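You operate a simulated robot arm through the tools that you are given. There is no shell and no other tool. Be economical: measure what you need, move in short steps, check, and stop when the job is done.

You are at the controls of a simulated two-armed robot. One attempt, no reset.

Task
Pick up the ring binder labelled "plans" from the binder board with one hand, pass it to the other hand and put it on the worktop by the bin.

The check looks at the end state, three seconds after you hand in, the way a careful person would. Anything else that was tipped, shoved, dropped, spilled or broken makes it a failure.

Robot
Two 7-joint arms with two-finger parallel grippers on one trunk, on a base that drives. Base frame: it is fixed to the floor where the robot stands at the start and does not move with it; the origin is under the middle of the robot, x ahead of it, y to its left, z up. Lengths are in cm, angles in rad, forces in N, time in s.
The left shoulder is at the start at [6, 14.3, 82], the right one opposite. Each reaches about 88.7 cm from its shoulder. Places, roughly: worktop by the bin [-200, -80, 90]. Payload 1.57 kg a hand.
The TCP of each hand is the grasp point between the finger pads, 3 cm short of the fingertips. In the tool frame z runs along the fingers and y along their closing line. The gripper opens to 11 cm. The fingers are 2.4 cm wide and 1.2 cm thick; the gripper's body (4.8 by 11.2 cm) begins 7.8 cm behind the TCP.
Orientation is that of the tool frame in the base frame, as a unit quaternion [x, y, z, w]. With the fingers straight down and closing along the base's y, the tool's x points along the base's -x, its y along +y and its z along -z.

Tools
- The arms move only by the tool move_arm. It takes "left_increments", "right_increments" or both (then of equal length, played together; a hand with none holds still); each is a list that holds one entry, the list of rows, each a list of 6 numbers: the shift along the base's x, y, z in units of 25 mm (1.0 is 25 mm), then the turn, a rotation vector about the base's x, y, z in units of 4 degrees (1.0 is 4 degrees). In form: [[[tx, ty, tz, wx, wy, wz], ...]]. A call has 1 to 10 rows; each row shifts and turns the commanded pose from where the row before left it. "left_grip" and "right_grip" are, for a hand that has rows, the gripper command, from -1 (fully open) to 1 (shut), values between in proportion, set as the call begins (left out, the last holds). A call with a number of a shift or a turn outside -1 to 1 is refused whole. A row lasts 0.2 s, in which the tool goes at most 5 cm and 0.15 rad; a call with a longer step from one row to the next is refused whole, and so is a gripper value outside its range. A pose out of reach is approached as far as the arm can. The call stops where the force on the tool passes 40 N (or 10 N more than at its start, if that is more) or the arm is blocked; 0.2 s more then pass. Each finger travels about 4.5 cm/s and halts on what it meets, pressing with about 43 N; the grip force reading is that of the motor and also rises with nothing between the fingers. The clock runs only during rows and for 0.2 s after the last one: add rows that do not move to give the fingers time. It gives the time, the measured TCP pose, the force on the tool (base axes), the opening and the grip force at its end, in the units of the frame above (readings bear some noise), with the torque about the TCP (base axes, N m) and any sound that the robot's microphone picked up, and new pictures: "views" is both (left out), scene, wrist or none (wrist: the cameras of the hands that moved).
- Cameras (640 x 400 px; columns grow to the right, rows downward): "scene" is now at [5.88, -2.85, 146.93]; the picture's right is [-0.30, -0.95, 0.00], its down [-0.39, 0.12, -0.91] and it looks along [0.87, -0.28, -0.41] (base axes); focal length 260 px, centre (320, 200). "left" rides on the left gripper at [7, -1.6, -14.1] in its tool frame; the picture's right is [0.23, 0.97, 0.00], its down [-0.86, 0.20, -0.48] and it looks along [-0.47, 0.11, 0.88] (tool axes); focal length 222 px, centre (320, 200). "right" rides on the right gripper at [7, 1.6, -14.1] in its tool frame; the picture's right is [-0.23, 0.97, 0.00], its down [-0.86, -0.20, -0.48] and it looks along [-0.47, -0.11, 0.88] (tool axes); focal length 222 px, centre (320, 200). There is no depth. A picture from a camera that has moved, and an enlarged one, comes with that camera's place and axes in the base frame and with its lens.
- raise_lower(by): slides the trunk up (or, below 0, down) by that many cm; the arms and the scene camera ride with it, the base frame stays. It gives what a move gives, with no picture.
- drive_base(legs): drives the robot by 1 to 6 legs, each [ahead, left, turn to the left] in cm, cm and rad, along the robot's own axes; the way and the turn of a leg run together, so that a leg with both is an arc; at most 150 cm and 3.142 rad a leg. The arms and the cameras ride along, it lands a little off, and it stops where it bumps. It gives what a move gives, and a new picture of the scene camera.
- pan_tilt(pan, tilt): turns the head with the scene camera to pan (to the left, within 1.501 rad either way) and tilt (down, from -0.506 to 1.204), counted from straight ahead of the robot. It gives what a move gives, and a new picture of the scene camera.
- enlarge(camera, box): a new picture of the part [left, top, right, bottom] of that camera's present view, enlarged. It takes no simulated time.
- job_done(): hands the job in; it is judged then, once.

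Go step by step. Nothing tells you exact positions but the pictures and the camera data: compare them with the known pose of the tool, close in by small moves and look again before you grip or let go. The budget is 120 turns and 260 pictures, counting those below and the enlarged ones. Unless the task says otherwise, let go and move clear before handing in, and close with one line.

The tools are called after "Request:" as a command line: name --argument value ..., lists and objects as JSON in quotes. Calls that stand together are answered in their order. move_arm: Moves the arms, as the interface text tells. Its arguments: {"type":"object","properties":{"left_increments":{"type":"array"},"left_grip":{"type":"number"},"right_increments":{"type":"array"},"right_grip":{"type":"number"},"views":{"type":"string","enum":["both","scene","wrist","none"]}},"required":[]} The other tools are called the same way: raise_lower (by) slides the trunk up or down; drive_base (legs) drives the base; pan_tilt (pan, tilt) turns the head that bears the scene camera; enlarge (camera, box) takes an enlarged picture of a part of a camera's view; job_done () hands the job in.

At the start:

```text
t: 0.0
left_position: [39.06, 2.11, 99.91]
left_ee_rot: [0.0, 1.0, 0.0, 0.001]
left_ft_force: [1.2, 0.1, 0.3]
left_torque: [0.0, -0.01, 0.0]
left_opening: 11.02
left_grip_force: 0.0
right_position: [34.95, -40.08, 99.94]
right_ee_rot: [0.0, 1.0, 0.0, 0.0]
right_ft_force: [-0.5, -0.1, -0.4]
right_torque: [-0.01, 0.03, -0.02]
right_opening: 11.0
right_grip_force: 0.1
trunk travel left (down, up): [-41.9, 17.1]
robot x, y, heading: [0.08, -0.26, -0.001]
head pan, tilt: [-0.309, 0.417]
```

scene: 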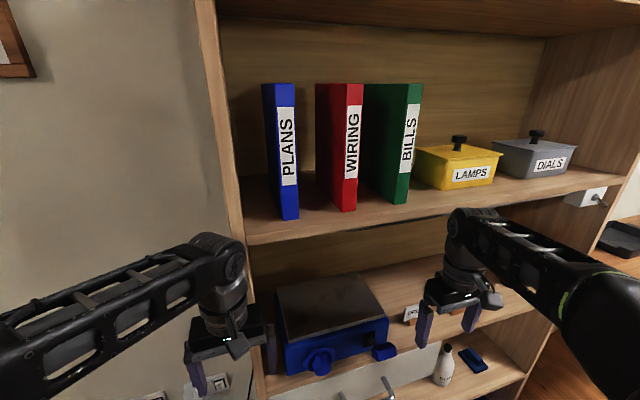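
right: 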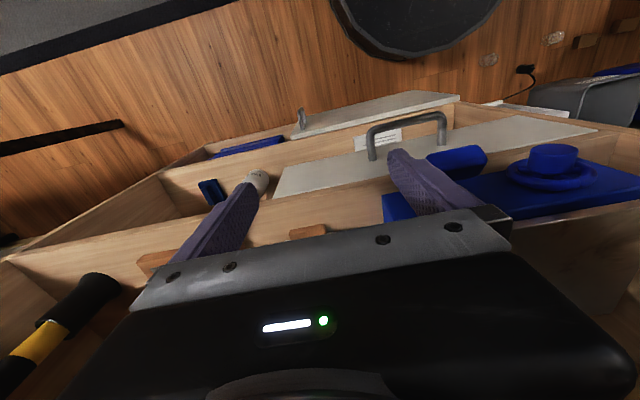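
left: 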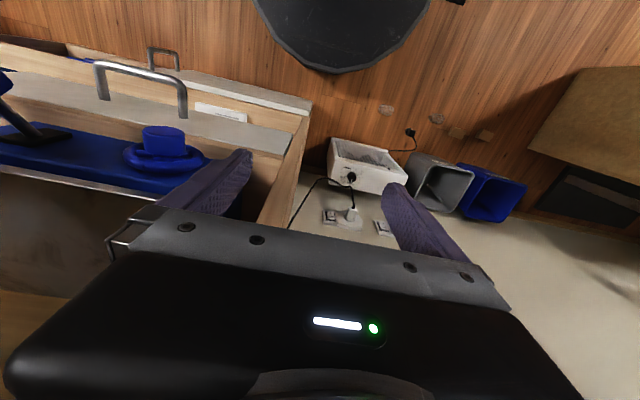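

The PLANS binder (blue) stands leftmost on the shelf, roughly at x 47, y -10, z 125–147. I'll take a closer look to measure it.

Request:
enlarge --camera "scene" --box '[220, 60, 440, 240]'

Request:
pan_tilt --pan -0.2 --tilt 0.2

```text
2.22 times, centred on (330, 150) of scene
camera zoom: at [5.88, -2.85, 146.93], right [-0.3, -0.95, 0.0], down [-0.39, 0.12, -0.91], along [0.87, -0.28, -0.41], focal length 577 px, centre (298, 311)
```

zoom: 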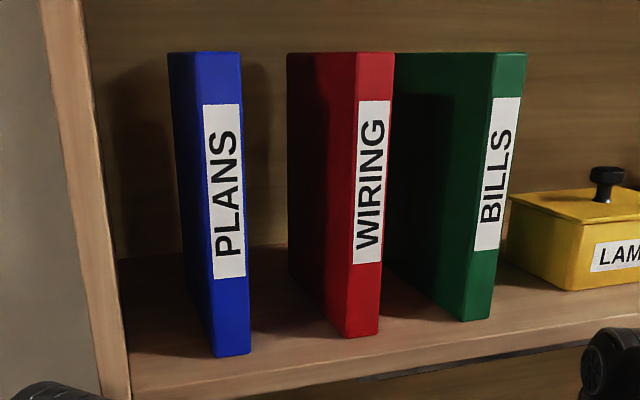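

```text
t: 0.7
left_position: [39.1, 2.13, 99.97]
left_ee_rot: [0.0, 1.0, 0.001, 0.0]
left_ft_force: [0.0, -0.2, 0.3]
left_torque: [-0.03, 0.0, 0.0]
left_opening: 11.02
left_grip_force: 0.1
right_position: [35.01, -40.09, 99.91]
right_ee_rot: [-0.001, 1.0, 0.0, 0.0]
right_ft_force: [-0.4, 0.4, 0.7]
right_torque: [-0.01, -0.02, 0.0]
right_opening: 11.02
right_grip_force: 0.1
trunk travel left (down, up): [-41.9, 17.1]
robot x, y, heading: [0.14, -0.29, -0.0]
head pan, tilt: [-0.201, 0.201]
camera scene: at [6.21, -1.9, 148.94], right [-0.2, -0.98, 0.0], down [-0.2, 0.04, -0.98], along [0.96, -0.2, -0.2], focal length 260 px, centre (320, 200)
```

scene: 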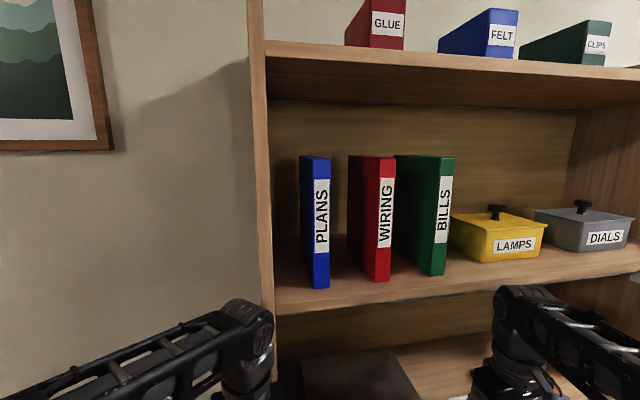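

Binder: spine at x≈46, y −8.8…−11.8, z 125–147, with about 8 cm of room to its right and 7 cm to the left panel. I'll raise the trunk and turn the right hand to point forward, clear of the shelf.

Request:
raise_lower --by 14

Request:
move_arm --right_increments '[[[-1, 1, 1, 0, -1, 0], [-1, 1, 1, 0, -1, 0], [-1, 1, 1, 0, -1, 0], [-1, 1, 0, 0, -1, 0], [0, 1, 0, 0, -1, 0], [0, 1, 0, 0, -1, 0], [0, 1, 0, 0, -1, 0], [0, 1, 0, 0, -1, 0]]]' --right_grip -1 --views "none"

```text
t: 2.4
left_position: [39.01, 2.06, 113.95]
left_ee_rot: [0.0, 1.0, 0.0, -0.001]
left_ft_force: [-0.6, -0.8, -0.1]
left_torque: [0.01, 0.03, -0.03]
left_opening: 11.01
left_grip_force: 0.0
right_position: [35.01, -40.07, 114.01]
right_ee_rot: [0.0, 1.0, 0.0, 0.001]
right_ft_force: [-0.6, -0.4, 0.1]
right_torque: [0.07, 0.01, -0.03]
right_opening: 11.01
right_grip_force: 0.0
trunk travel left (down, up): [-55.9, 3.1]
robot x, y, heading: [0.15, -0.12, -0.0]
head pan, tilt: [-0.201, 0.201]
```

```text
t: 4.2
left_position: [38.84, 2.16, 114.03]
left_ee_rot: [0.0, 1.0, 0.0, 0.0]
left_ft_force: [0.4, 0.2, 0.2]
left_torque: [0.0, 0.0, 0.0]
left_opening: 11.02
left_grip_force: 0.0
right_position: [26.89, -20.22, 120.14]
right_ee_rot: [-0.001, 0.961, 0.0, 0.276]
right_ft_force: [0.9, -0.6, 0.3]
right_torque: [0.0, -0.01, -0.02]
right_opening: 10.99
right_grip_force: 0.0
right hand out of reach, approached as far as the arm can: row 3
trunk travel left (down, up): [-55.9, 3.1]
robot x, y, heading: [0.01, 0.05, -0.002]
head pan, tilt: [-0.201, 0.201]
```

The right hand folds close to its limit, so I'll back up the base 18 cm for room, then continue rotating while the left hand moves aside.

Request:
drive_base --legs '[[-18, 0, 0]]'

Request:
move_arm --right_increments '[[[0.5, 0, 0.4, 0, -1, 0], [0.5, 0, 0.4, 0, -1, 0], [0.5, 0, 0.4, 0, -1, 0], [0.5, 0, 0.4, 0, -1, 0], [0.5, 0, 0.4, 0, -1, 0], [0.5, 0, 0.4, 0, -1, 0], [0.5, 0, 0.4, 0, -1, 0], [0, 0, 0.4, 0, -1, 0]]]' --left_increments '[[[0, 1, 0, 0, 0, 0], [0, 1, 0, 0, 0, 0], [0, 1, 0, 0, 0, 0], [0, 1, 0, 0, 0, 0], [0, 1, 0, 0, 0, 0], [0, 1, 0, 0, 0, 0], [0, 0, 0, 0, 0, 0], [0, 0, 0, 0, 0, 0]]]' --views "none"

```text
t: 5.7
left_position: [20.77, 2.03, 113.94]
left_ee_rot: [0.0, 1.0, 0.0, 0.001]
left_ft_force: [-1.2, 0.1, 1.6]
left_torque: [-0.01, -0.01, -0.01]
left_opening: 11.0
left_grip_force: 0.0
right_position: [8.63, -20.25, 120.05]
right_ee_rot: [0.0, 0.961, 0.0, 0.275]
right_ft_force: [0.0, -0.2, 0.5]
right_torque: [0.03, -0.03, -0.04]
right_opening: 11.01
right_grip_force: 0.1
trunk travel left (down, up): [-55.9, 3.1]
robot x, y, heading: [-17.96, -0.55, -0.004]
head pan, tilt: [-0.201, 0.201]
camera scene: at [-12.08, -1.89, 162.96], right [-0.2, -0.98, 0.0], down [-0.19, 0.04, -0.98], along [0.96, -0.2, -0.2], focal length 260 px, centre (320, 200)
```

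scene: 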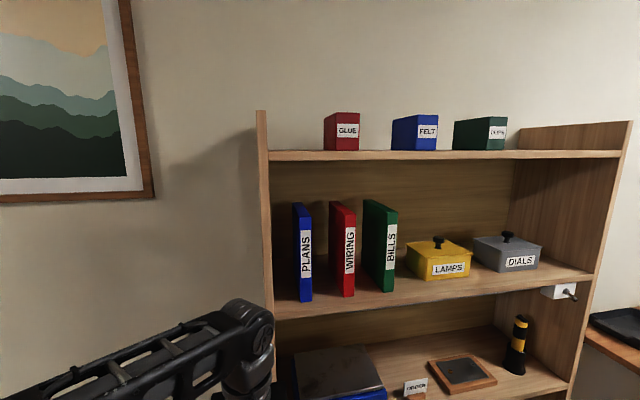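

```text
t: 7.5
left_position: [20.73, 17.03, 113.93]
left_ee_rot: [0.0, 1.0, 0.0, 0.0]
left_ft_force: [0.7, -0.9, -0.9]
left_torque: [0.02, -0.01, 0.01]
left_opening: 11.01
left_grip_force: 0.1
right_position: [17.69, -20.29, 128.14]
right_ee_rot: [0.001, 0.849, -0.001, 0.529]
right_ft_force: [0.8, 0.2, -0.5]
right_torque: [0.04, 0.01, -0.04]
right_opening: 11.0
right_grip_force: 0.0
trunk travel left (down, up): [-55.9, 3.1]
robot x, y, heading: [-18.04, 0.14, -0.002]
head pan, tilt: [-0.201, 0.201]
```

The right hand is at 64° of 90°. I'll finish the turn and line up with the binder at y≈−10.3, z≈137, well in front of the shelf.

Request:
move_arm --right_increments '[[[0.4, 0.5, 0.45, 0, -1, 0], [0.4, 0.5, 0.45, 0, -1, 0], [0.4, 0.5, 0.45, 0, -1, 0], [0.4, 0.5, 0.45, 0, -1, 0], [0.4, 0.5, 0.45, 0, -1, 0], [0.4, 0.5, 0.45, 0, -1, 0], [0.4, 0.5, 0.45, 0, -0.5, 0], [0.4, 0.5, 0.45, 0, 0, 0], [0, 0, 0, 0, 0, 0]]]' --right_grip -0.3 --views "both"

```text
t: 9.5
left_position: [20.77, 16.9, 113.93]
left_ee_rot: [0.001, 1.0, 0.0, -0.001]
left_ft_force: [0.1, 0.5, -0.1]
left_torque: [0.02, -0.02, -0.01]
left_opening: 11.02
left_grip_force: 0.1
right_position: [24.97, -8.97, 137.43]
right_ee_rot: [-0.012, 0.704, 0.016, 0.71]
right_ft_force: [0.1, 0.4, -0.4]
right_torque: [-0.02, 0.01, -0.02]
right_opening: 7.16
right_grip_force: 0.1
trunk travel left (down, up): [-55.9, 3.1]
robot x, y, heading: [-18.03, -0.05, -0.004]
head pan, tilt: [-0.201, 0.201]
camera scene: at [-11.91, -1.91, 162.96], right [-0.2, -0.98, 0.0], down [-0.2, 0.04, -0.98], along [0.96, -0.2, -0.2], focal length 260 px, centre (320, 200)
camera right: at [10.88, -7.95, 130.19], right [-0.04, 0.97, 0.23], down [-0.48, -0.22, 0.85], along [0.88, -0.07, 0.47], focal length 222 px, centre (320, 200)
```

scene: 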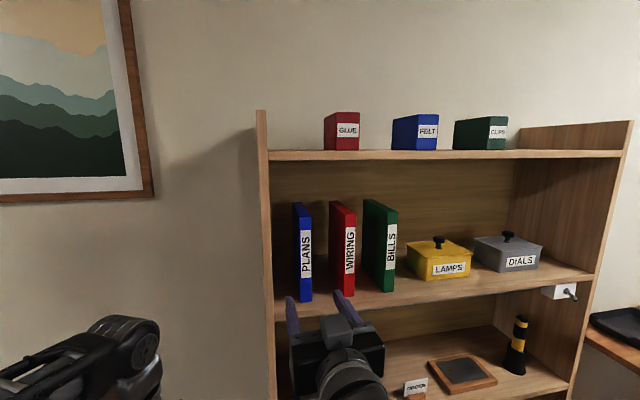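
right: 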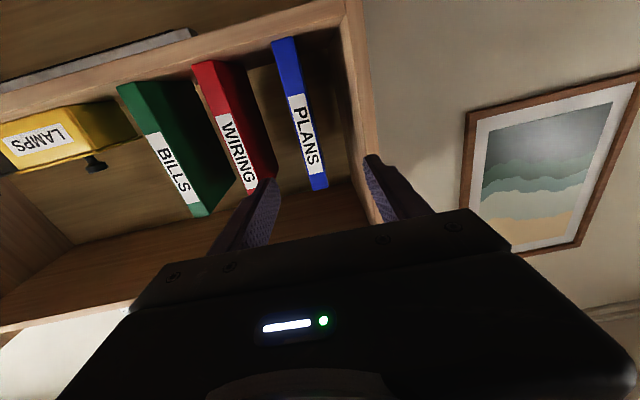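

The right camera also gives the spine centre as y≈−10.1, z 125–147. I'll correct y and the slight yaw, then advance to just in front of the spine and check.

Request:
move_arm --right_increments '[[[0.6, -0.1, -0.1, 0, 0, -0.2], [0.9, -0.1, -0.1, 0, 0, -0.2], [0.9, -0.1, 0, 0, 0, -0.17], [0.9, -0.1, 0, 0, 0, 0], [0.9, -0.07, 0, 0, 0, 0], [0.9, 0, 0, 0, 0, 0], [0, 0, 0, 0, 0, 0], [0, 0, 0, 0, 0, 0]]]' --views "both"

```text
t: 11.3
left_position: [20.78, 16.96, 113.92]
left_ee_rot: [0.0, 1.0, -0.001, 0.0]
left_ft_force: [0.3, -1.0, 0.0]
left_torque: [-0.01, 0.01, 0.03]
left_opening: 10.99
left_grip_force: 0.1
right_position: [38.46, -11.56, 136.82]
right_ee_rot: [0.014, 0.708, -0.014, 0.706]
right_ft_force: [0.3, -0.5, -0.6]
right_torque: [0.03, -0.02, 0.01]
right_opening: 7.15
right_grip_force: 0.1
trunk travel left (down, up): [-55.9, 3.1]
robot x, y, heading: [-17.9, -0.23, 0.001]
head pan, tilt: [-0.201, 0.201]
camera scene: at [-11.87, -1.88, 162.95], right [-0.2, -0.98, 0.0], down [-0.2, 0.04, -0.98], along [0.96, -0.2, -0.2], focal length 260 px, centre (320, 200)
camera right: at [24.4, -9.41, 129.63], right [0.04, 0.97, 0.23], down [-0.49, -0.18, 0.86], along [0.87, -0.14, 0.47], focal length 222 px, centre (320, 200)
```

scene: 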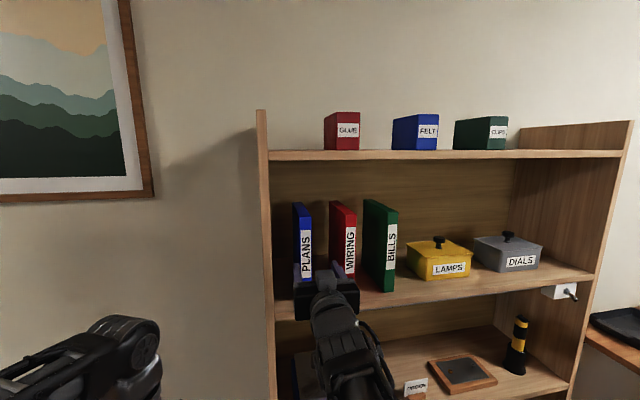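
right: 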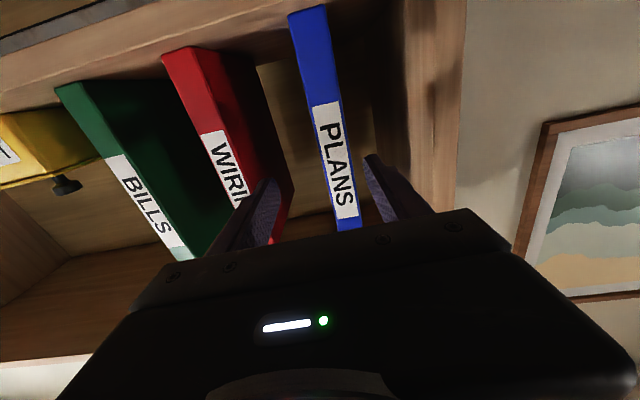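

The hand is now at y −11.6 with a slight yaw, so I'll correct that and advance so the pads straddle the spine.

Request:
move_arm --right_increments '[[[0, 0.18, 0, 0, 0, 0.2], [0, 0.18, 0, 0, 0, 0.2], [0, 0.17, 0, 0, 0, 0.17], [0, 0, 0, 0, 0, 0], [0, 0, 0, 0, 0, 0]]]' --views "wrist"

```text
t: 12.5
left_position: [20.74, 17.04, 113.9]
left_ee_rot: [0.0, 1.0, 0.0, 0.0]
left_ft_force: [-0.1, 1.0, 0.4]
left_torque: [0.02, 0.01, -0.03]
left_opening: 11.01
left_grip_force: 0.1
right_position: [38.28, -10.07, 136.62]
right_ee_rot: [0.0, 0.708, 0.0, 0.706]
right_ft_force: [-0.1, -0.9, 0.0]
right_torque: [-0.01, 0.03, 0.0]
right_opening: 7.17
right_grip_force: 0.0
trunk travel left (down, up): [-55.9, 3.1]
robot x, y, heading: [-18.3, -0.15, -0.002]
head pan, tilt: [-0.201, 0.201]
camera right: at [24.22, -8.63, 129.47], right [0.0, 0.97, 0.23], down [-0.48, -0.2, 0.86], along [0.88, -0.11, 0.47], focal length 222 px, centre (320, 200)
```

right: 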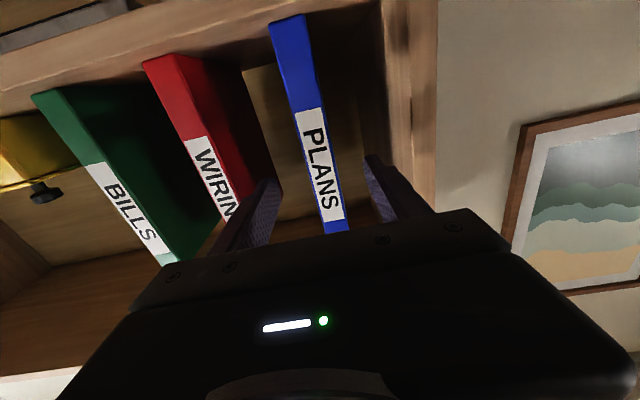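

Aligned with the spine. Advancing 11 cm straight in.

Request:
move_arm --right_increments '[[[0.8, 0, 0, 0, 0, 0], [0.8, 0, 0, 0, 0, 0], [0.8, 0, 0, 0, 0, 0], [0.8, 0, 0, 0, 0, 0], [0.8, 0, 0, 0, 0, 0], [0.4, 0, 0, 0, 0, 0], [0, 0, 0, 0, 0, 0]]]' --views "both"

```text
t: 14.1
left_position: [20.9, 16.93, 113.94]
left_ee_rot: [0.002, 1.0, 0.001, 0.0]
left_ft_force: [-0.4, 0.1, -0.5]
left_torque: [0.0, 0.02, 0.05]
left_opening: 11.02
left_grip_force: 0.1
right_position: [49.3, -10.17, 136.69]
right_ee_rot: [-0.001, 0.708, 0.001, 0.706]
right_ft_force: [-0.5, 0.1, 0.4]
right_torque: [-0.03, 0.02, -0.04]
right_opening: 7.16
right_grip_force: 0.2
trunk travel left (down, up): [-55.9, 3.1]
robot x, y, heading: [-18.12, -0.02, -0.001]
head pan, tilt: [-0.201, 0.201]
camera scene: at [-11.91, -1.89, 162.95], right [-0.2, -0.98, 0.0], down [-0.2, 0.04, -0.98], along [0.96, -0.2, -0.2], focal length 260 px, centre (320, 200)
camera right: at [35.21, -8.55, 129.5], right [0.0, 0.97, 0.23], down [-0.48, -0.2, 0.86], along [0.88, -0.11, 0.47], focal length 222 px, centre (320, 200)
```

scene: 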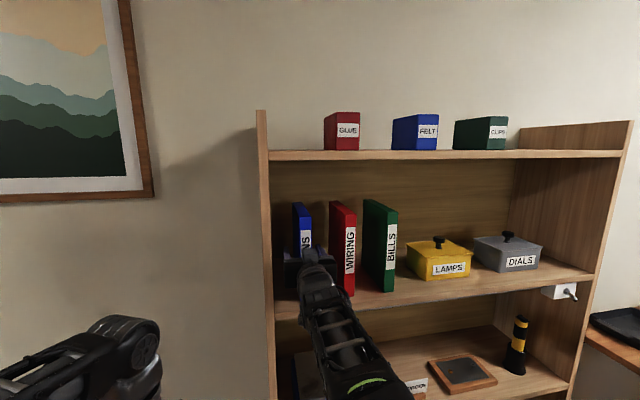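
right: 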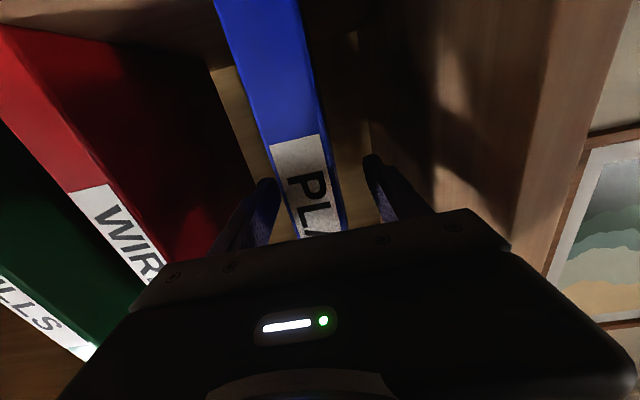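

The fingers straddle the spine; closing the right gripper.

Request:
move_arm --right_increments '[[[0, 0, 0, 0, 0, 0], [0, 0, 0, 0, 0, 0], [0, 0, 0, 0, 0, 0], [0, 0, 0, 0, 0, 0], [0, 0, 0, 0, 0, 0]]]' --right_grip 1 --views "wrist"

```text
t: 15.3
left_position: [20.77, 17.01, 113.98]
left_ee_rot: [0.001, 1.0, 0.0, 0.0]
left_ft_force: [0.4, -0.5, 0.1]
left_torque: [-0.01, 0.01, -0.01]
left_opening: 11.0
left_grip_force: 0.1
right_position: [49.31, -10.26, 136.63]
right_ee_rot: [0.001, 0.708, -0.001, 0.706]
right_ft_force: [0.0, -1.1, 1.1]
right_torque: [-0.09, -0.02, -0.1]
right_opening: 2.98
right_grip_force: 36.8
trunk travel left (down, up): [-55.9, 3.1]
robot x, y, heading: [-17.72, 0.06, -0.001]
head pan, tilt: [-0.201, 0.201]
camera right: at [35.2, -8.58, 129.49], right [0.0, 0.97, 0.23], down [-0.48, -0.2, 0.86], along [0.88, -0.11, 0.47], focal length 222 px, centre (320, 200)
```

right: 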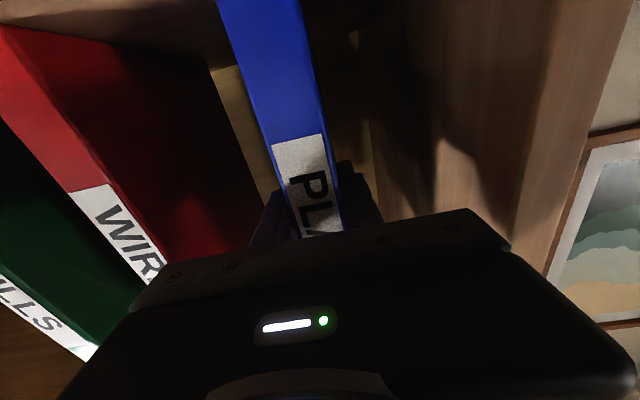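

Gripped at 2.98 cm. I'll lift about 2.5 cm and look.

Request:
move_arm --right_increments '[[[0, 0, 0.25, 0, 0, 0], [0, 0, 0.25, 0, 0, 0], [0, 0, 0.25, 0, 0, 0], [0, 0, 0.25, 0, 0, 0], [0, 0, 0, 0, 0, 0]]]' --views "both"

```text
t: 16.5
left_position: [20.81, 17.05, 113.9]
left_ee_rot: [0.0, 1.0, 0.001, 0.0]
left_ft_force: [0.5, -0.1, -0.2]
left_torque: [-0.02, -0.01, 0.01]
left_opening: 11.0
left_grip_force: 0.0
right_position: [49.37, -10.14, 139.0]
right_ee_rot: [0.0, 0.708, -0.001, 0.706]
right_ft_force: [-0.2, -0.1, -2.8]
right_torque: [0.0, 0.13, -0.01]
right_opening: 2.97
right_grip_force: 38.9
trunk travel left (down, up): [-55.9, 3.1]
robot x, y, heading: [-17.94, -0.23, 0.003]
head pan, tilt: [-0.201, 0.201]
camera scene: at [-11.85, -1.89, 162.95], right [-0.2, -0.98, 0.0], down [-0.2, 0.04, -0.98], along [0.96, -0.2, -0.2], focal length 260 px, centre (320, 200)
camera right: at [35.25, -8.62, 131.96], right [0.0, 0.97, 0.23], down [-0.48, -0.2, 0.86], along [0.88, -0.11, 0.46], focal length 222 px, centre (320, 200)
```

scene: 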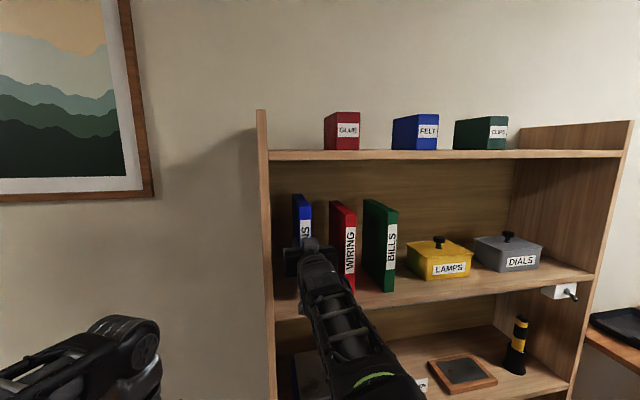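
right: 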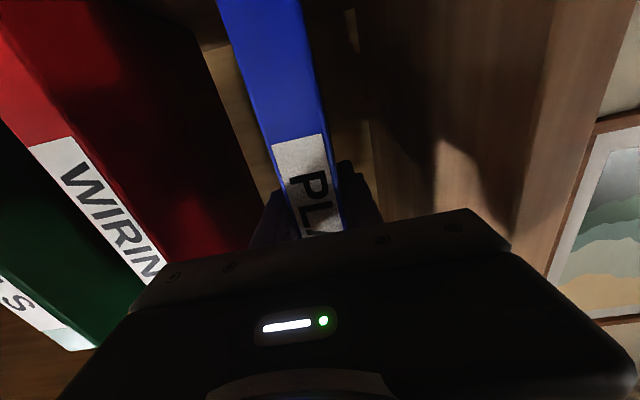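

The binder lifts cleanly (about 0.3 kg, no slip). Backing the base away pulls it straight out of the shelf.

Request:
drive_base --legs '[[-50, 0, 0]]'

Request:
pan_tilt --pan -0.1 --tilt 0.5

```text
t: 19.5
left_position: [-29.45, 17.0, 113.86]
left_ee_rot: [-0.001, 1.0, -0.001, 0.001]
left_ft_force: [-0.3, 0.1, -0.7]
left_torque: [0.02, -0.02, 0.01]
left_opening: 11.03
left_grip_force: 0.1
right_position: [-0.8, -10.01, 139.1]
right_ee_rot: [-0.001, 0.707, 0.001, 0.707]
right_ft_force: [-0.2, 0.5, -3.8]
right_torque: [0.0, 0.14, 0.02]
right_opening: 2.98
right_grip_force: 39.6
trunk travel left (down, up): [-55.9, 3.1]
robot x, y, heading: [-67.9, -0.38, 0.003]
head pan, tilt: [-0.201, 0.201]
camera scene: at [-62.11, -1.9, 162.95], right [-0.2, -0.98, 0.0], down [-0.2, 0.04, -0.98], along [0.96, -0.19, -0.2], focal length 260 px, centre (320, 200)
```

scene: 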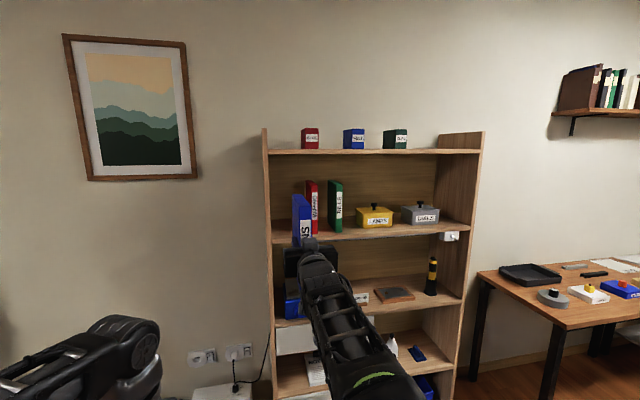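

```text
t: 20.3
left_position: [-29.38, 17.24, 113.95]
left_ee_rot: [-0.001, 1.0, 0.0, 0.0]
left_ft_force: [-0.1, -0.3, -0.4]
left_torque: [-0.01, -0.01, -0.01]
left_opening: 11.03
left_grip_force: 0.0
right_position: [-0.82, -9.94, 138.88]
right_ee_rot: [0.0, 0.707, 0.0, 0.707]
right_ft_force: [0.9, -0.4, -4.2]
right_torque: [0.0, 0.13, 0.02]
right_opening: 2.99
right_grip_force: 39.0
trunk travel left (down, up): [-55.9, 3.1]
robot x, y, heading: [-68.07, -0.15, 0.003]
head pan, tilt: [-0.099, 0.499]
camera scene: at [-62.1, -0.95, 160.19], right [-0.1, -1.0, 0.0], down [-0.48, 0.05, -0.88], along [0.87, -0.09, -0.48], focal length 260 px, centre (320, 200)
```

scene: 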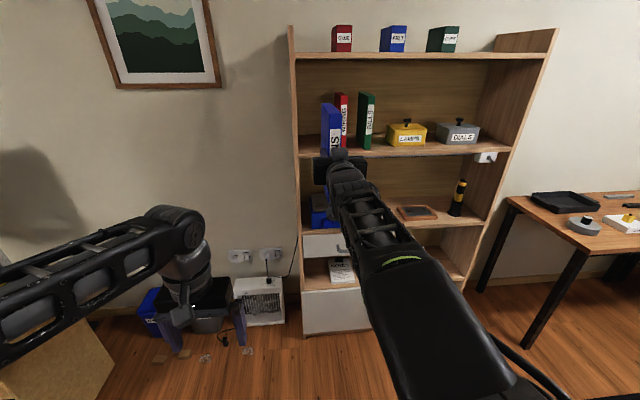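

Clear of the shelf. Now I bring the binder nearer and lower in front of the chest, and raise the left hand for a top-down grasp.

Request:
move_arm --right_increments '[[[-0.5, 0.3, -1, 0, 0, 0], [-0.5, 0.3, -1, 0, 0, 0], [-0.5, 0.3, -1, 0, 0, 0], [-0.5, 0.3, -1, 0, 0, 0], [-0.5, 0.3, -1, 0, 0, 0], [-0.5, 0.3, -1, 0, 0, 0], [-0.5, 0.3, -1, 0, 0, 0], [-0.5, 0.3, -1, 0, 0, 0], [-0.5, 0.3, -1, 0, 0, 0], [-0.3, 0.1, -1, 0, 0, 0]]]' --left_increments '[[[0, 0, 1, 0, 0, 0], [0, 0, 1, 0, 0, 0], [0, 0, 1, 0, 0, 0], [0, 0, 1, 0, 0, 0], [0, 0, 1, 0, 0, 0], [0, 0, 1, 0, 0, 0], [0, 0, 0, 0, 0, 0], [0, 0, 0, 0, 0, 0], [0, 0, 0, 0, 0, 0], [0, 0, 0, 0, 0, 0]]]' --views "scene"

```text
t: 22.5
left_position: [-29.35, 17.18, 114.27]
left_ee_rot: [-0.002, 1.0, -0.003, 0.002]
left_ft_force: [-0.3, -0.1, -0.8]
left_torque: [-0.04, 0.01, 0.01]
left_opening: 11.01
left_grip_force: 0.0
left hand out of reach, approached as far as the arm can: row 1, 2, 3, 4, 5, 6
right_position: [-12.41, -3.79, 113.55]
right_ee_rot: [0.007, 0.711, -0.004, 0.703]
right_ft_force: [-0.4, 0.4, -3.6]
right_torque: [0.01, 0.16, -0.01]
right_opening: 2.96
right_grip_force: 39.4
trunk travel left (down, up): [-55.9, 3.1]
robot x, y, heading: [-68.52, -0.01, 0.002]
head pan, tilt: [-0.099, 0.499]
camera scene: at [-62.12, -0.88, 160.18], right [-0.1, -1.0, 0.0], down [-0.48, 0.05, -0.88], along [0.87, -0.09, -0.48], focal length 260 px, centre (320, 200)
```

scene: 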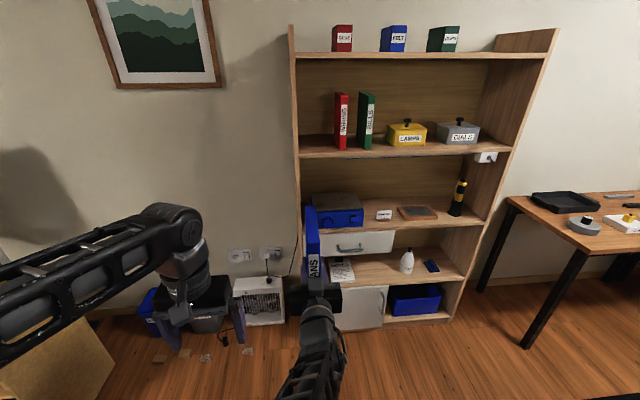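

The left hand can't go higher than about z 114 fingers-down, so I'll lower the binder further instead.

Request:
move_arm --right_increments '[[[0, 0, -1, 0, 0, 0], [0, 0, -1, 0, 0, 0], [0, 0, -1, 0, 0, 0], [0, 0, -1, 0, 0, 0], [0, 0, -1, 0, 0, 0], [0, 0, -1, 0, 0, 0], [0, 0, -1, 0, 0, 0], [0, 0, -0.5, 0, 0, 0], [0, 0, 0, 0, 0, 0], [0, 0, 0, 0, 0, 0]]]' --views "none"

Request:
pan_tilt --pan 0.0 --tilt 0.8

```text
t: 24.7
left_position: [-29.36, 17.09, 114.33]
left_ee_rot: [-0.002, 1.0, -0.004, 0.002]
left_ft_force: [-0.6, 0.3, 0.1]
left_torque: [0.0, 0.0, 0.03]
left_opening: 10.98
left_grip_force: 0.0
right_position: [-12.68, -2.93, 95.11]
right_ee_rot: [-0.002, 0.707, 0.002, 0.707]
right_ft_force: [-0.6, 1.0, -3.7]
right_torque: [0.0, 0.13, -0.01]
right_opening: 2.99
right_grip_force: 40.1
trunk travel left (down, up): [-55.9, 3.1]
robot x, y, heading: [-68.31, -0.13, 0.004]
head pan, tilt: [-0.099, 0.499]
```

```text
t: 25.5
left_position: [-29.33, 17.15, 114.37]
left_ee_rot: [-0.003, 1.0, -0.003, 0.002]
left_ft_force: [-0.3, 0.0, -0.3]
left_torque: [0.01, 0.02, -0.02]
left_opening: 11.02
left_grip_force: 0.1
right_position: [-12.67, -2.91, 95.19]
right_ee_rot: [0.0, 0.708, 0.0, 0.706]
right_ft_force: [0.6, 0.0, -3.4]
right_torque: [0.0, 0.18, -0.02]
right_opening: 2.95
right_grip_force: 39.4
trunk travel left (down, up): [-55.9, 3.1]
robot x, y, heading: [-68.63, 0.03, 0.0]
head pan, tilt: [0.0, 0.799]
camera scene: at [-63.09, -0.04, 157.59], right [0.0, -1.0, 0.0], down [-0.72, 0.0, -0.7], along [0.7, 0.0, -0.72], focal length 260 px, centre (320, 200)
```

scene: 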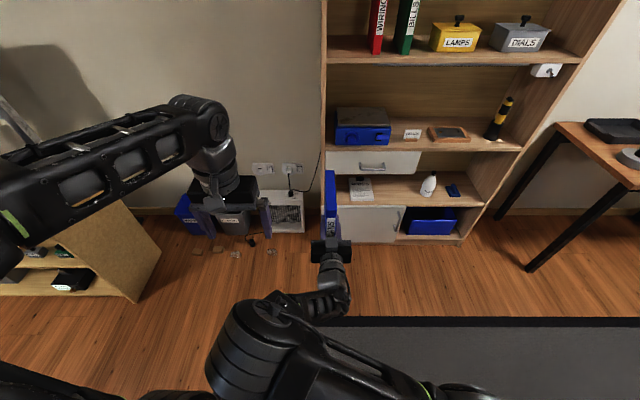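

I'll enlarge the held binder to find its top edges before bringing the left hand over.

Request:
enlarge --camera "scene" --box '[260, 150, 400, 270]'

```text
3.33 times, centred on (330, 210) of scene
camera zoom: at [-63.09, -0.04, 157.59], right [0.0, -1.0, 0.0], down [-0.72, 0.0, -0.7], along [0.7, 0.0, -0.72], focal length 865 px, centre (287, 167)
```

zoom: 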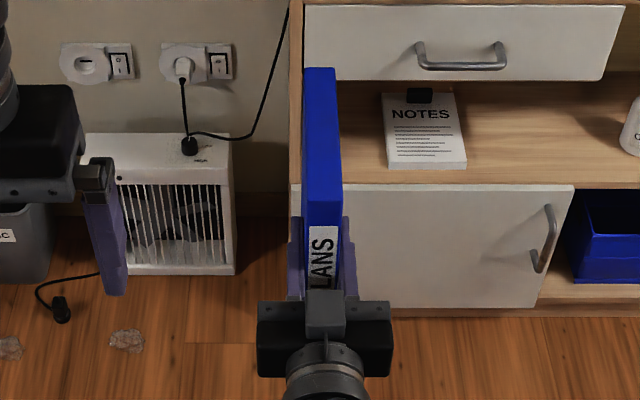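

Binder top: x −16.5…0.5, y ≈ −3, z ≈ 105.4. Moving the left hand forward and then over the top, staying above it.

Request:
move_arm --left_increments '[[[0.9, 0, 0, 0, 0, 0], [0.9, 0, 0, 0, 0, 0], [0.9, 0, 0, 0, 0, 0], [0.9, 0, 0, 0, 0, 0], [0.9, 0, 0, 0, 0, 0], [0.9, 0, 0, 0, 0, 0], [0.9, 0, 0, 0, 0, 0], [0.9, 0, 0, 0, 0, 0], [0.9, 0, 0, 0, 0, 0], [0.9, 0, 0, 0, 0, 0]]]' --left_grip -1 --views "scene"

```text
t: 27.7
left_position: [-18.03, 17.35, 114.16]
left_ee_rot: [-0.001, 1.0, 0.0, 0.0]
left_ft_force: [0.4, -0.5, 0.5]
left_torque: [-0.01, 0.03, -0.01]
left_opening: 11.01
left_grip_force: 0.3
left hand out of reach, approached as far as the arm can: row 1, 6, 7, 8, 9, 10
right_position: [-12.62, -2.85, 95.12]
right_ee_rot: [-0.001, 0.708, 0.001, 0.706]
right_ft_force: [0.6, -0.7, -3.4]
right_torque: [0.03, 0.16, -0.01]
right_opening: 2.95
right_grip_force: 39.3
trunk travel left (down, up): [-55.9, 3.1]
robot x, y, heading: [-68.33, 0.06, 0.008]
head pan, tilt: [0.0, 0.799]
camera scene: at [-63.09, -0.02, 157.58], right [0.0, -1.0, 0.0], down [-0.72, 0.0, -0.7], along [0.7, 0.0, -0.72], focal length 260 px, centre (320, 200)
```

scene: 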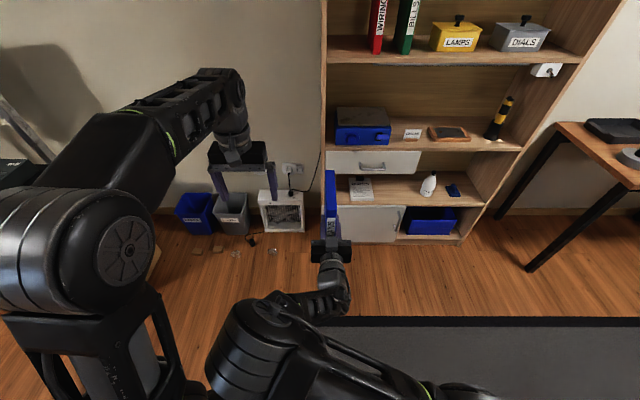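

The left arm's reach is the limit, so I'll bring the binder lower and nearer (to right TCP ≈ −20, 0, 82.5).

Request:
move_arm --right_increments '[[[-0.5, 0.2, -0.8, 0, 0, 0], [-0.5, 0.2, -0.8, 0, 0, 0], [-0.5, 0.2, -0.8, 0, 0, 0], [-0.5, 0.2, -0.8, 0, 0, 0], [-0.5, 0.2, -0.8, 0, 0, 0], [-0.5, 0.2, -0.8, 0, 0, 0], [0, 0, -0.2, 0, 0, 0], [0, 0, 0, 0, 0, 0], [0, 0, 0, 0, 0, 0]]]' --views "none"

Request:
move_arm --left_increments '[[[0.3, -0.8, -0.6, 0, 0, 0], [0.3, -0.8, -0.6, 0, 0, 0], [0.3, -0.8, -0.6, 0, 0, 0], [0.3, -0.8, -0.4, 0, 0, 0], [0.3, -0.8, -0.4, 0, 0, 0], [0, 0, 0, 0, 0, 0], [0, 0, 0, 0, 0, 0]]]' --views "both"

```text
t: 29.7
left_position: [-17.97, 17.28, 114.11]
left_ee_rot: [-0.001, 1.0, 0.0, 0.001]
left_ft_force: [-0.8, -0.1, -0.1]
left_torque: [0.02, -0.05, -0.01]
left_opening: 11.01
left_grip_force: 0.1
right_position: [-16.94, -1.29, 90.89]
right_ee_rot: [-0.003, 0.709, 0.002, 0.706]
right_ft_force: [0.3, -0.9, -2.7]
right_torque: [-0.01, 0.16, -0.04]
right_opening: 2.95
right_grip_force: 39.7
right hand out of reach, approached as far as the arm can: row 3, 4, 5, 6, 7
trunk travel left (down, up): [-55.9, 3.1]
robot x, y, heading: [-67.93, 0.31, 0.002]
head pan, tilt: [0.0, 0.799]
```

```text
t: 31.3
left_position: [-14.39, 7.27, 107.49]
left_ee_rot: [-0.001, 1.0, 0.0, 0.0]
left_ft_force: [0.1, 0.5, 0.4]
left_torque: [-0.02, -0.01, 0.0]
left_opening: 11.01
left_grip_force: 0.1
right_position: [-16.95, -1.26, 90.96]
right_ee_rot: [-0.001, 0.708, 0.001, 0.706]
right_ft_force: [1.3, -0.6, -3.8]
right_torque: [-0.01, 0.16, -0.02]
right_opening: 2.99
right_grip_force: 39.6
trunk travel left (down, up): [-55.9, 3.1]
robot x, y, heading: [-68.32, -0.35, -0.003]
head pan, tilt: [0.0, 0.799]
camera scene: at [-63.08, -0.05, 157.58], right [0.0, -1.0, 0.0], down [-0.72, 0.0, -0.7], along [0.7, 0.0, -0.72], focal length 260 px, centre (320, 200)
camera left: at [-21.45, 5.39, 121.77], right [-0.23, 0.97, 0.0], down [0.85, 0.2, 0.48], along [0.47, 0.11, -0.88], focal length 222 px, centre (320, 200)
```

scene: 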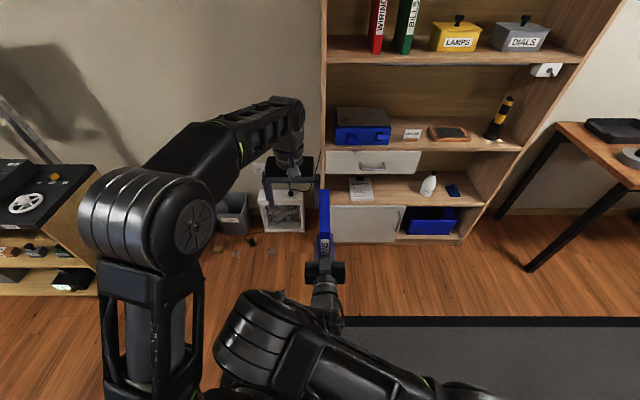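
left: 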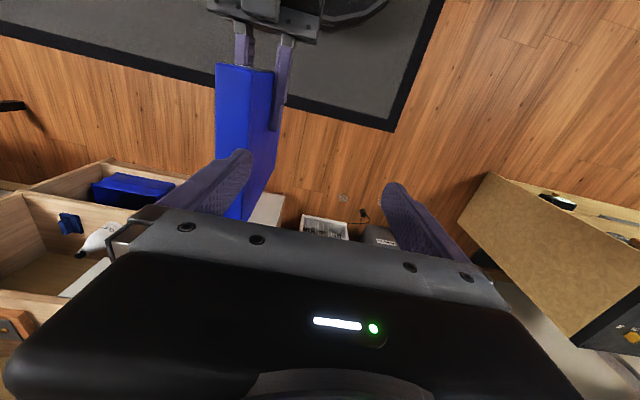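

The binder is now centred at y ≈ −1.3, top ≈ 101, x −20…−3.5. Sliding the left hand over it at fingertip height ≈ 104.

Request:
move_arm --left_increments '[[[0.2, -0.6, -0.05, 0, 0, 0], [0.2, -0.6, -0.05, 0, 0, 0], [0.2, -0.6, 0, 0, 0, 0], [0.2, -0.6, 0, 0, 0, 0], [0.2, -0.6, 0, 0, 0, 0], [0, -0.42, 0, 0, 0, 0], [0, 0, 0, 0, 0, 0], [0, 0, 0, 0, 0, 0]]]' --views "both"

```text
t: 33.3
left_position: [-10.25, 2.41, 109.62]
left_ee_rot: [-0.042, 0.999, -0.021, 0.014]
left_ft_force: [-0.2, 0.0, -0.1]
left_torque: [0.0, 0.03, 0.01]
left_opening: 10.99
left_grip_force: 0.1
right_position: [-16.69, -2.63, 90.15]
right_ee_rot: [0.003, 0.713, -0.013, 0.701]
right_ft_force: [0.6, 0.1, -3.5]
right_torque: [-0.01, 0.17, -0.06]
right_opening: 2.99
right_grip_force: 38.9
trunk travel left (down, up): [-55.9, 3.1]
robot x, y, heading: [-68.65, -0.01, 0.002]
head pan, tilt: [0.0, 0.799]
stopped in row 8 (left hand): the arm was blocked; the commanded pose is now the measured one
camera scene: at [-63.08, 0.05, 157.58], right [0.0, -1.0, 0.0], down [-0.72, 0.0, -0.7], along [0.7, 0.0, -0.72], focal length 260 px, centre (320, 200)
camera left: at [-17.58, 0.81, 123.73], right [-0.31, 0.95, -0.05], down [0.82, 0.29, 0.49], along [0.48, 0.11, -0.87], focal length 222 px, centre (320, 200)
```

scene: 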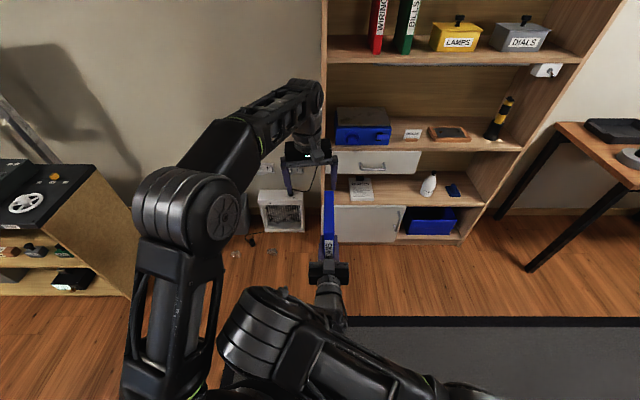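
left: 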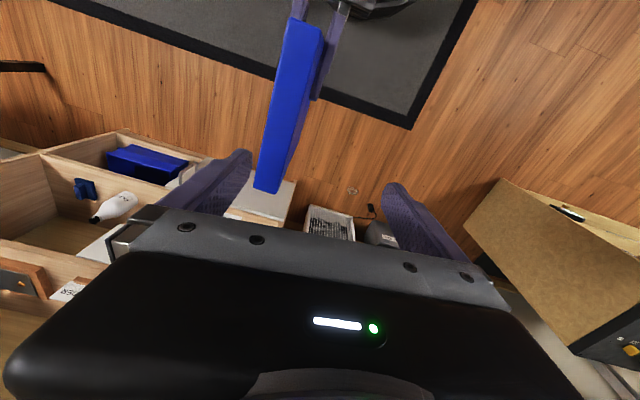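

The elbows met in the middle. I'll back the left hand off and instead turn the right hand to point leftward (yaw +90°) so its elbow stays out on the right.

Request:
move_arm --left_increments '[[[0, 0.8, 0, 0, 0, 0], [0, 0.9, 0, 0, 0, 0], [0, 1, 0, 0, 0, 0], [0, 1, 0, 0, 0, 0], [0, 1, 0, 0, 0, 0], [0, 1, 0, 0, 0, 0], [0, 1, 0, 0, 0, 0], [0, 1, 0, 0, 0, 0]]]' --views "none"

Request:
move_arm --right_increments '[[[0.2, -0.6, 0, 0, 0, 1], [0.2, -0.6, 0, 0, 0, 1], [0.2, -0.6, 0, 0, 0, 1], [0, -0.6, 0, 0, 0, 1], [0, -0.6, 0, 0, 0, 1], [0, -0.6, 0, 0, 0, 1], [0, -0.6, 0, 0, 0, 1], [0, -0.6, 0, 0, 0, 1], [0, -0.6, 0, 0, 0, 1], [0, -0.6, 0, 0, 0, 1]]]' --views "scene"

```text
t: 35.1
left_position: [-10.47, 20.98, 109.29]
left_ee_rot: [-0.034, 0.999, -0.018, 0.012]
left_ft_force: [0.3, -0.8, 1.3]
left_torque: [0.02, -0.02, 0.0]
left_opening: 10.99
left_grip_force: 0.1
right_position: [-16.74, -2.48, 90.09]
right_ee_rot: [0.001, 0.712, -0.012, 0.702]
right_ft_force: [-0.2, 0.2, -2.9]
right_torque: [0.0, 0.16, -0.02]
right_opening: 2.97
right_grip_force: 39.3
trunk travel left (down, up): [-55.9, 3.1]
robot x, y, heading: [-68.22, 0.03, 0.001]
head pan, tilt: [0.0, 0.799]
```

```text
t: 37.3
left_position: [-10.56, 21.04, 109.34]
left_ee_rot: [-0.034, 0.999, -0.018, 0.011]
left_ft_force: [0.2, 0.4, -0.6]
left_torque: [0.0, -0.01, -0.03]
left_opening: 11.02
left_grip_force: 0.2
right_position: [-3.8, 3.48, 103.34]
right_ee_rot: [-0.239, 0.675, 0.223, 0.662]
right_ft_force: [0.4, 0.7, -3.8]
right_torque: [-0.09, 0.12, -0.01]
right_opening: 2.94
right_grip_force: 39.4
right hand out of reach, approached as far as the arm can: row 2, 3, 4, 5, 6, 7, 8, 9, 10
trunk travel left (down, up): [-55.9, 3.1]
robot x, y, heading: [-68.13, -0.07, -0.0]
head pan, tilt: [0.0, 0.799]
camera scene: at [-63.03, -0.03, 157.58], right [0.0, -1.0, 0.0], down [-0.72, 0.0, -0.7], along [0.7, 0.0, -0.72], focal length 260 px, centre (320, 200)
```

scene: 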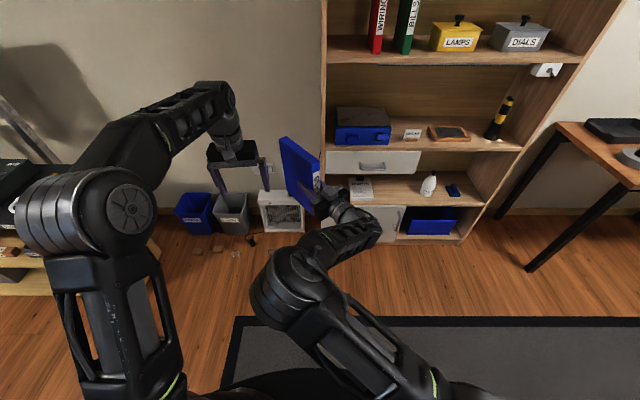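

The right arm is stuck in a folded configuration with its elbow inward. I'll pull the left hand farther clear and move the right hand forward and outward to unfold it.

Request:
move_arm --left_increments '[[[-0.5, 1, 0, 0, 0, 0], [-0.5, 1, 0, 0, 0, 0], [-0.5, 1, 0, 0, 0, 0], [-0.5, 1, 0, 0, 0, 0]]]' --views "none"

Request:
move_arm --right_increments '[[[0.5, -0.5, 0, 0, 0, 0], [0.5, -0.5, 0, 0, 0, 0], [0.5, -0.5, 0, 0, 0, 0], [0.5, -0.5, 0, 0, 0, 0], [0.5, -0.5, 0, 0, 0, 0], [0.5, -0.5, 0, 0, 0, 0], [0, 0, 0, 0, 0, 0], [0, 0, 0, 0, 0, 0]]]' --views "scene"

```text
t: 38.3
left_position: [-15.44, 31.16, 109.23]
left_ee_rot: [-0.034, 0.999, -0.018, 0.011]
left_ft_force: [-0.2, 0.1, -0.7]
left_torque: [0.02, 0.03, -0.01]
left_opening: 11.01
left_grip_force: 0.0
right_position: [-3.79, 3.34, 103.39]
right_ee_rot: [-0.239, 0.674, 0.224, 0.663]
right_ft_force: [-0.1, 0.6, -3.2]
right_torque: [-0.09, 0.12, 0.03]
right_opening: 2.97
right_grip_force: 39.3
trunk travel left (down, up): [-55.9, 3.1]
robot x, y, heading: [-68.28, -0.16, 0.001]
head pan, tilt: [0.0, 0.799]
```

```text
t: 40.1
left_position: [-15.45, 31.14, 109.22]
left_ee_rot: [-0.034, 0.999, -0.018, 0.012]
left_ft_force: [-0.1, -0.2, -0.3]
left_torque: [-0.01, -0.01, -0.01]
left_opening: 10.99
left_grip_force: 0.1
right_position: [3.31, -2.32, 104.46]
right_ee_rot: [-0.24, 0.672, 0.227, 0.663]
right_ft_force: [0.3, -0.3, -3.6]
right_torque: [-0.09, 0.14, 0.02]
right_opening: 2.99
right_grip_force: 39.1
right hand out of reach, approached as far as the arm can: row 5, 6
trunk travel left (down, up): [-55.9, 3.1]
robot x, y, heading: [-68.15, 0.22, 0.004]
head pan, tilt: [0.0, 0.799]
camera scene: at [-63.09, -0.04, 157.58], right [0.0, -1.0, 0.0], down [-0.72, 0.0, -0.7], along [0.7, 0.0, -0.72], focal length 260 px, centre (320, 200)
```

scene: 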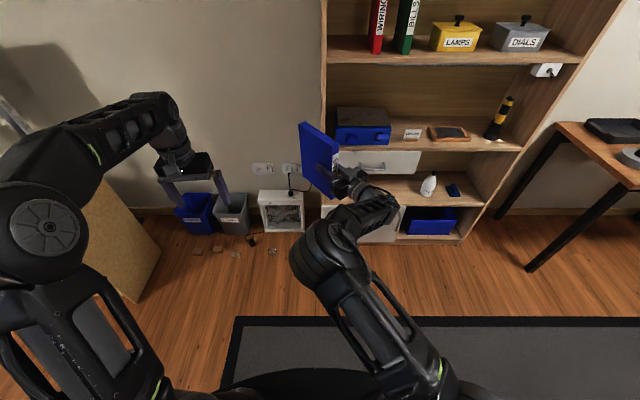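

Commands follow the reached pose, so I'll undo the yaw and raise the binder to where the right arm was comfortable (elbow low). Then I'll plan a 45° left-hand grasp on the binder's upper front corner.

Request:
move_arm --right_increments '[[[0, -0.2, 1, 0, 0, -1], [0, -0.2, 1, 0, 0, -1], [0, -0.2, 1, 0, 0, -1], [0, -0.2, 1, 0, 0, -1], [0, -0.2, 1, 0, 0, -1], [0, -0.2, 1, 0, 0, -1], [-0.2, -0.2, 1, 0, 0, -1], [-0.2, -0.2, 1, 0, 0, -1], [-0.2, -0.2, 1, 0, 0, -1], [-0.2, -0.2, 1, 0, 0, -0.85]]]' --views "scene"

```text
t: 42.3
left_position: [-15.56, 31.11, 109.23]
left_ee_rot: [-0.033, 0.999, -0.018, 0.012]
left_ft_force: [0.1, -0.2, -0.2]
left_torque: [-0.03, -0.03, -0.02]
left_opening: 11.02
left_grip_force: 0.0
right_position: [1.21, -7.43, 129.26]
right_ee_rot: [-0.001, 0.712, -0.009, 0.702]
right_ft_force: [0.1, -0.5, -3.4]
right_torque: [0.01, 0.17, 0.02]
right_opening: 2.97
right_grip_force: 39.1
trunk travel left (down, up): [-55.9, 3.1]
robot x, y, heading: [-68.6, -0.05, 0.005]
head pan, tilt: [0.0, 0.799]
camera scene: at [-63.13, -0.02, 157.58], right [0.0, -1.0, 0.0], down [-0.72, 0.0, -0.7], along [0.7, 0.0, -0.72], focal length 260 px, centre (320, 200)
```

scene: 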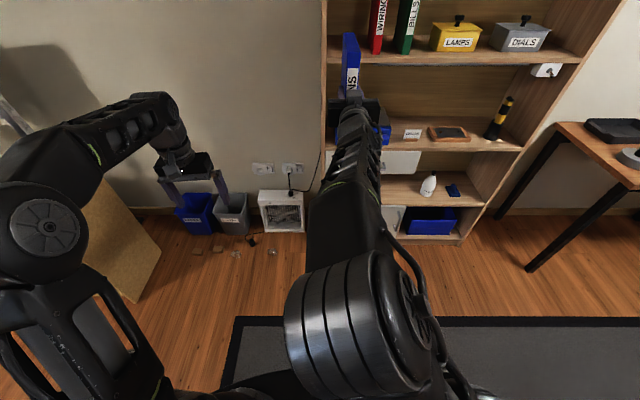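

The elbow sits near the middle. I'll take the right hand out to the right (y ≈ −32) first, then turn it inward there so that the elbow stays outside.

Request:
move_arm --right_increments '[[[-0.2, -1, -0.2, 0, 0, 0], [-0.2, -1, -0.2, 0, 0, 0], [-0.2, -1, -0.2, 0, 0, 0], [-0.2, -1, -0.2, 0, 0, 0], [-0.2, -1, -0.2, 0, 0, 0], [-0.4, -1, -0.4, 0, 0, 0], [-0.4, -1, -0.4, 0, 0, 0], [-0.4, -1, -0.4, 0, 0, 0], [-0.4, -1, -0.4, 0, 0, 0], [-0.4, -1, -0.4, 0, 0, 0]]]' --views "none"

Request:
pan_tilt --pan -0.3 --tilt 0.8

```text
t: 44.5
left_position: [-15.52, 30.97, 109.21]
left_ee_rot: [-0.034, 0.999, -0.017, 0.012]
left_ft_force: [0.2, 0.6, -0.2]
left_torque: [0.01, -0.02, -0.03]
left_opening: 10.99
left_grip_force: 0.2
right_position: [-6.17, -32.31, 121.8]
right_ee_rot: [-0.001, 0.712, -0.008, 0.702]
right_ft_force: [-0.1, 0.0, -3.3]
right_torque: [0.01, 0.15, 0.02]
right_opening: 2.97
right_grip_force: 39.6
trunk travel left (down, up): [-55.9, 3.1]
robot x, y, heading: [-68.33, 0.22, 0.002]
head pan, tilt: [0.0, 0.799]
```

```text
t: 45.3
left_position: [-15.44, 31.04, 109.18]
left_ee_rot: [-0.033, 0.999, -0.018, 0.012]
left_ft_force: [-0.6, 0.6, -0.4]
left_torque: [-0.01, 0.02, 0.03]
left_opening: 10.97
left_grip_force: 0.1
right_position: [-6.22, -32.3, 121.86]
right_ee_rot: [-0.002, 0.712, -0.008, 0.702]
right_ft_force: [0.0, 0.2, -4.4]
right_torque: [0.06, 0.16, 0.01]
right_opening: 2.99
right_grip_force: 39.4
trunk travel left (down, up): [-55.9, 3.1]
robot x, y, heading: [-68.17, 0.11, 0.0]
head pan, tilt: [-0.3, 0.799]
camera scene: at [-63.44, -2.45, 157.58], right [-0.29, -0.96, 0.0], down [-0.69, 0.21, -0.7], along [0.67, -0.2, -0.72], focal length 260 px, centre (320, 200)
```

scene: 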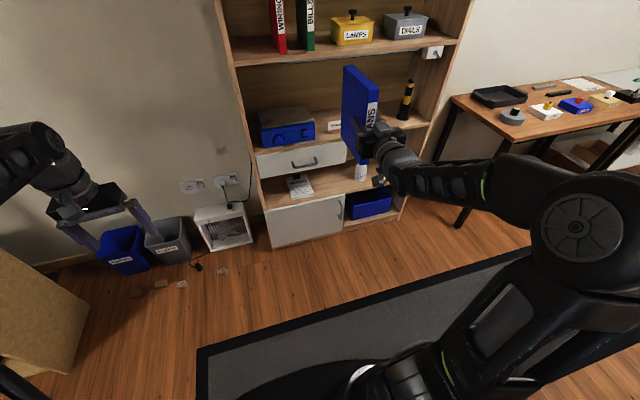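

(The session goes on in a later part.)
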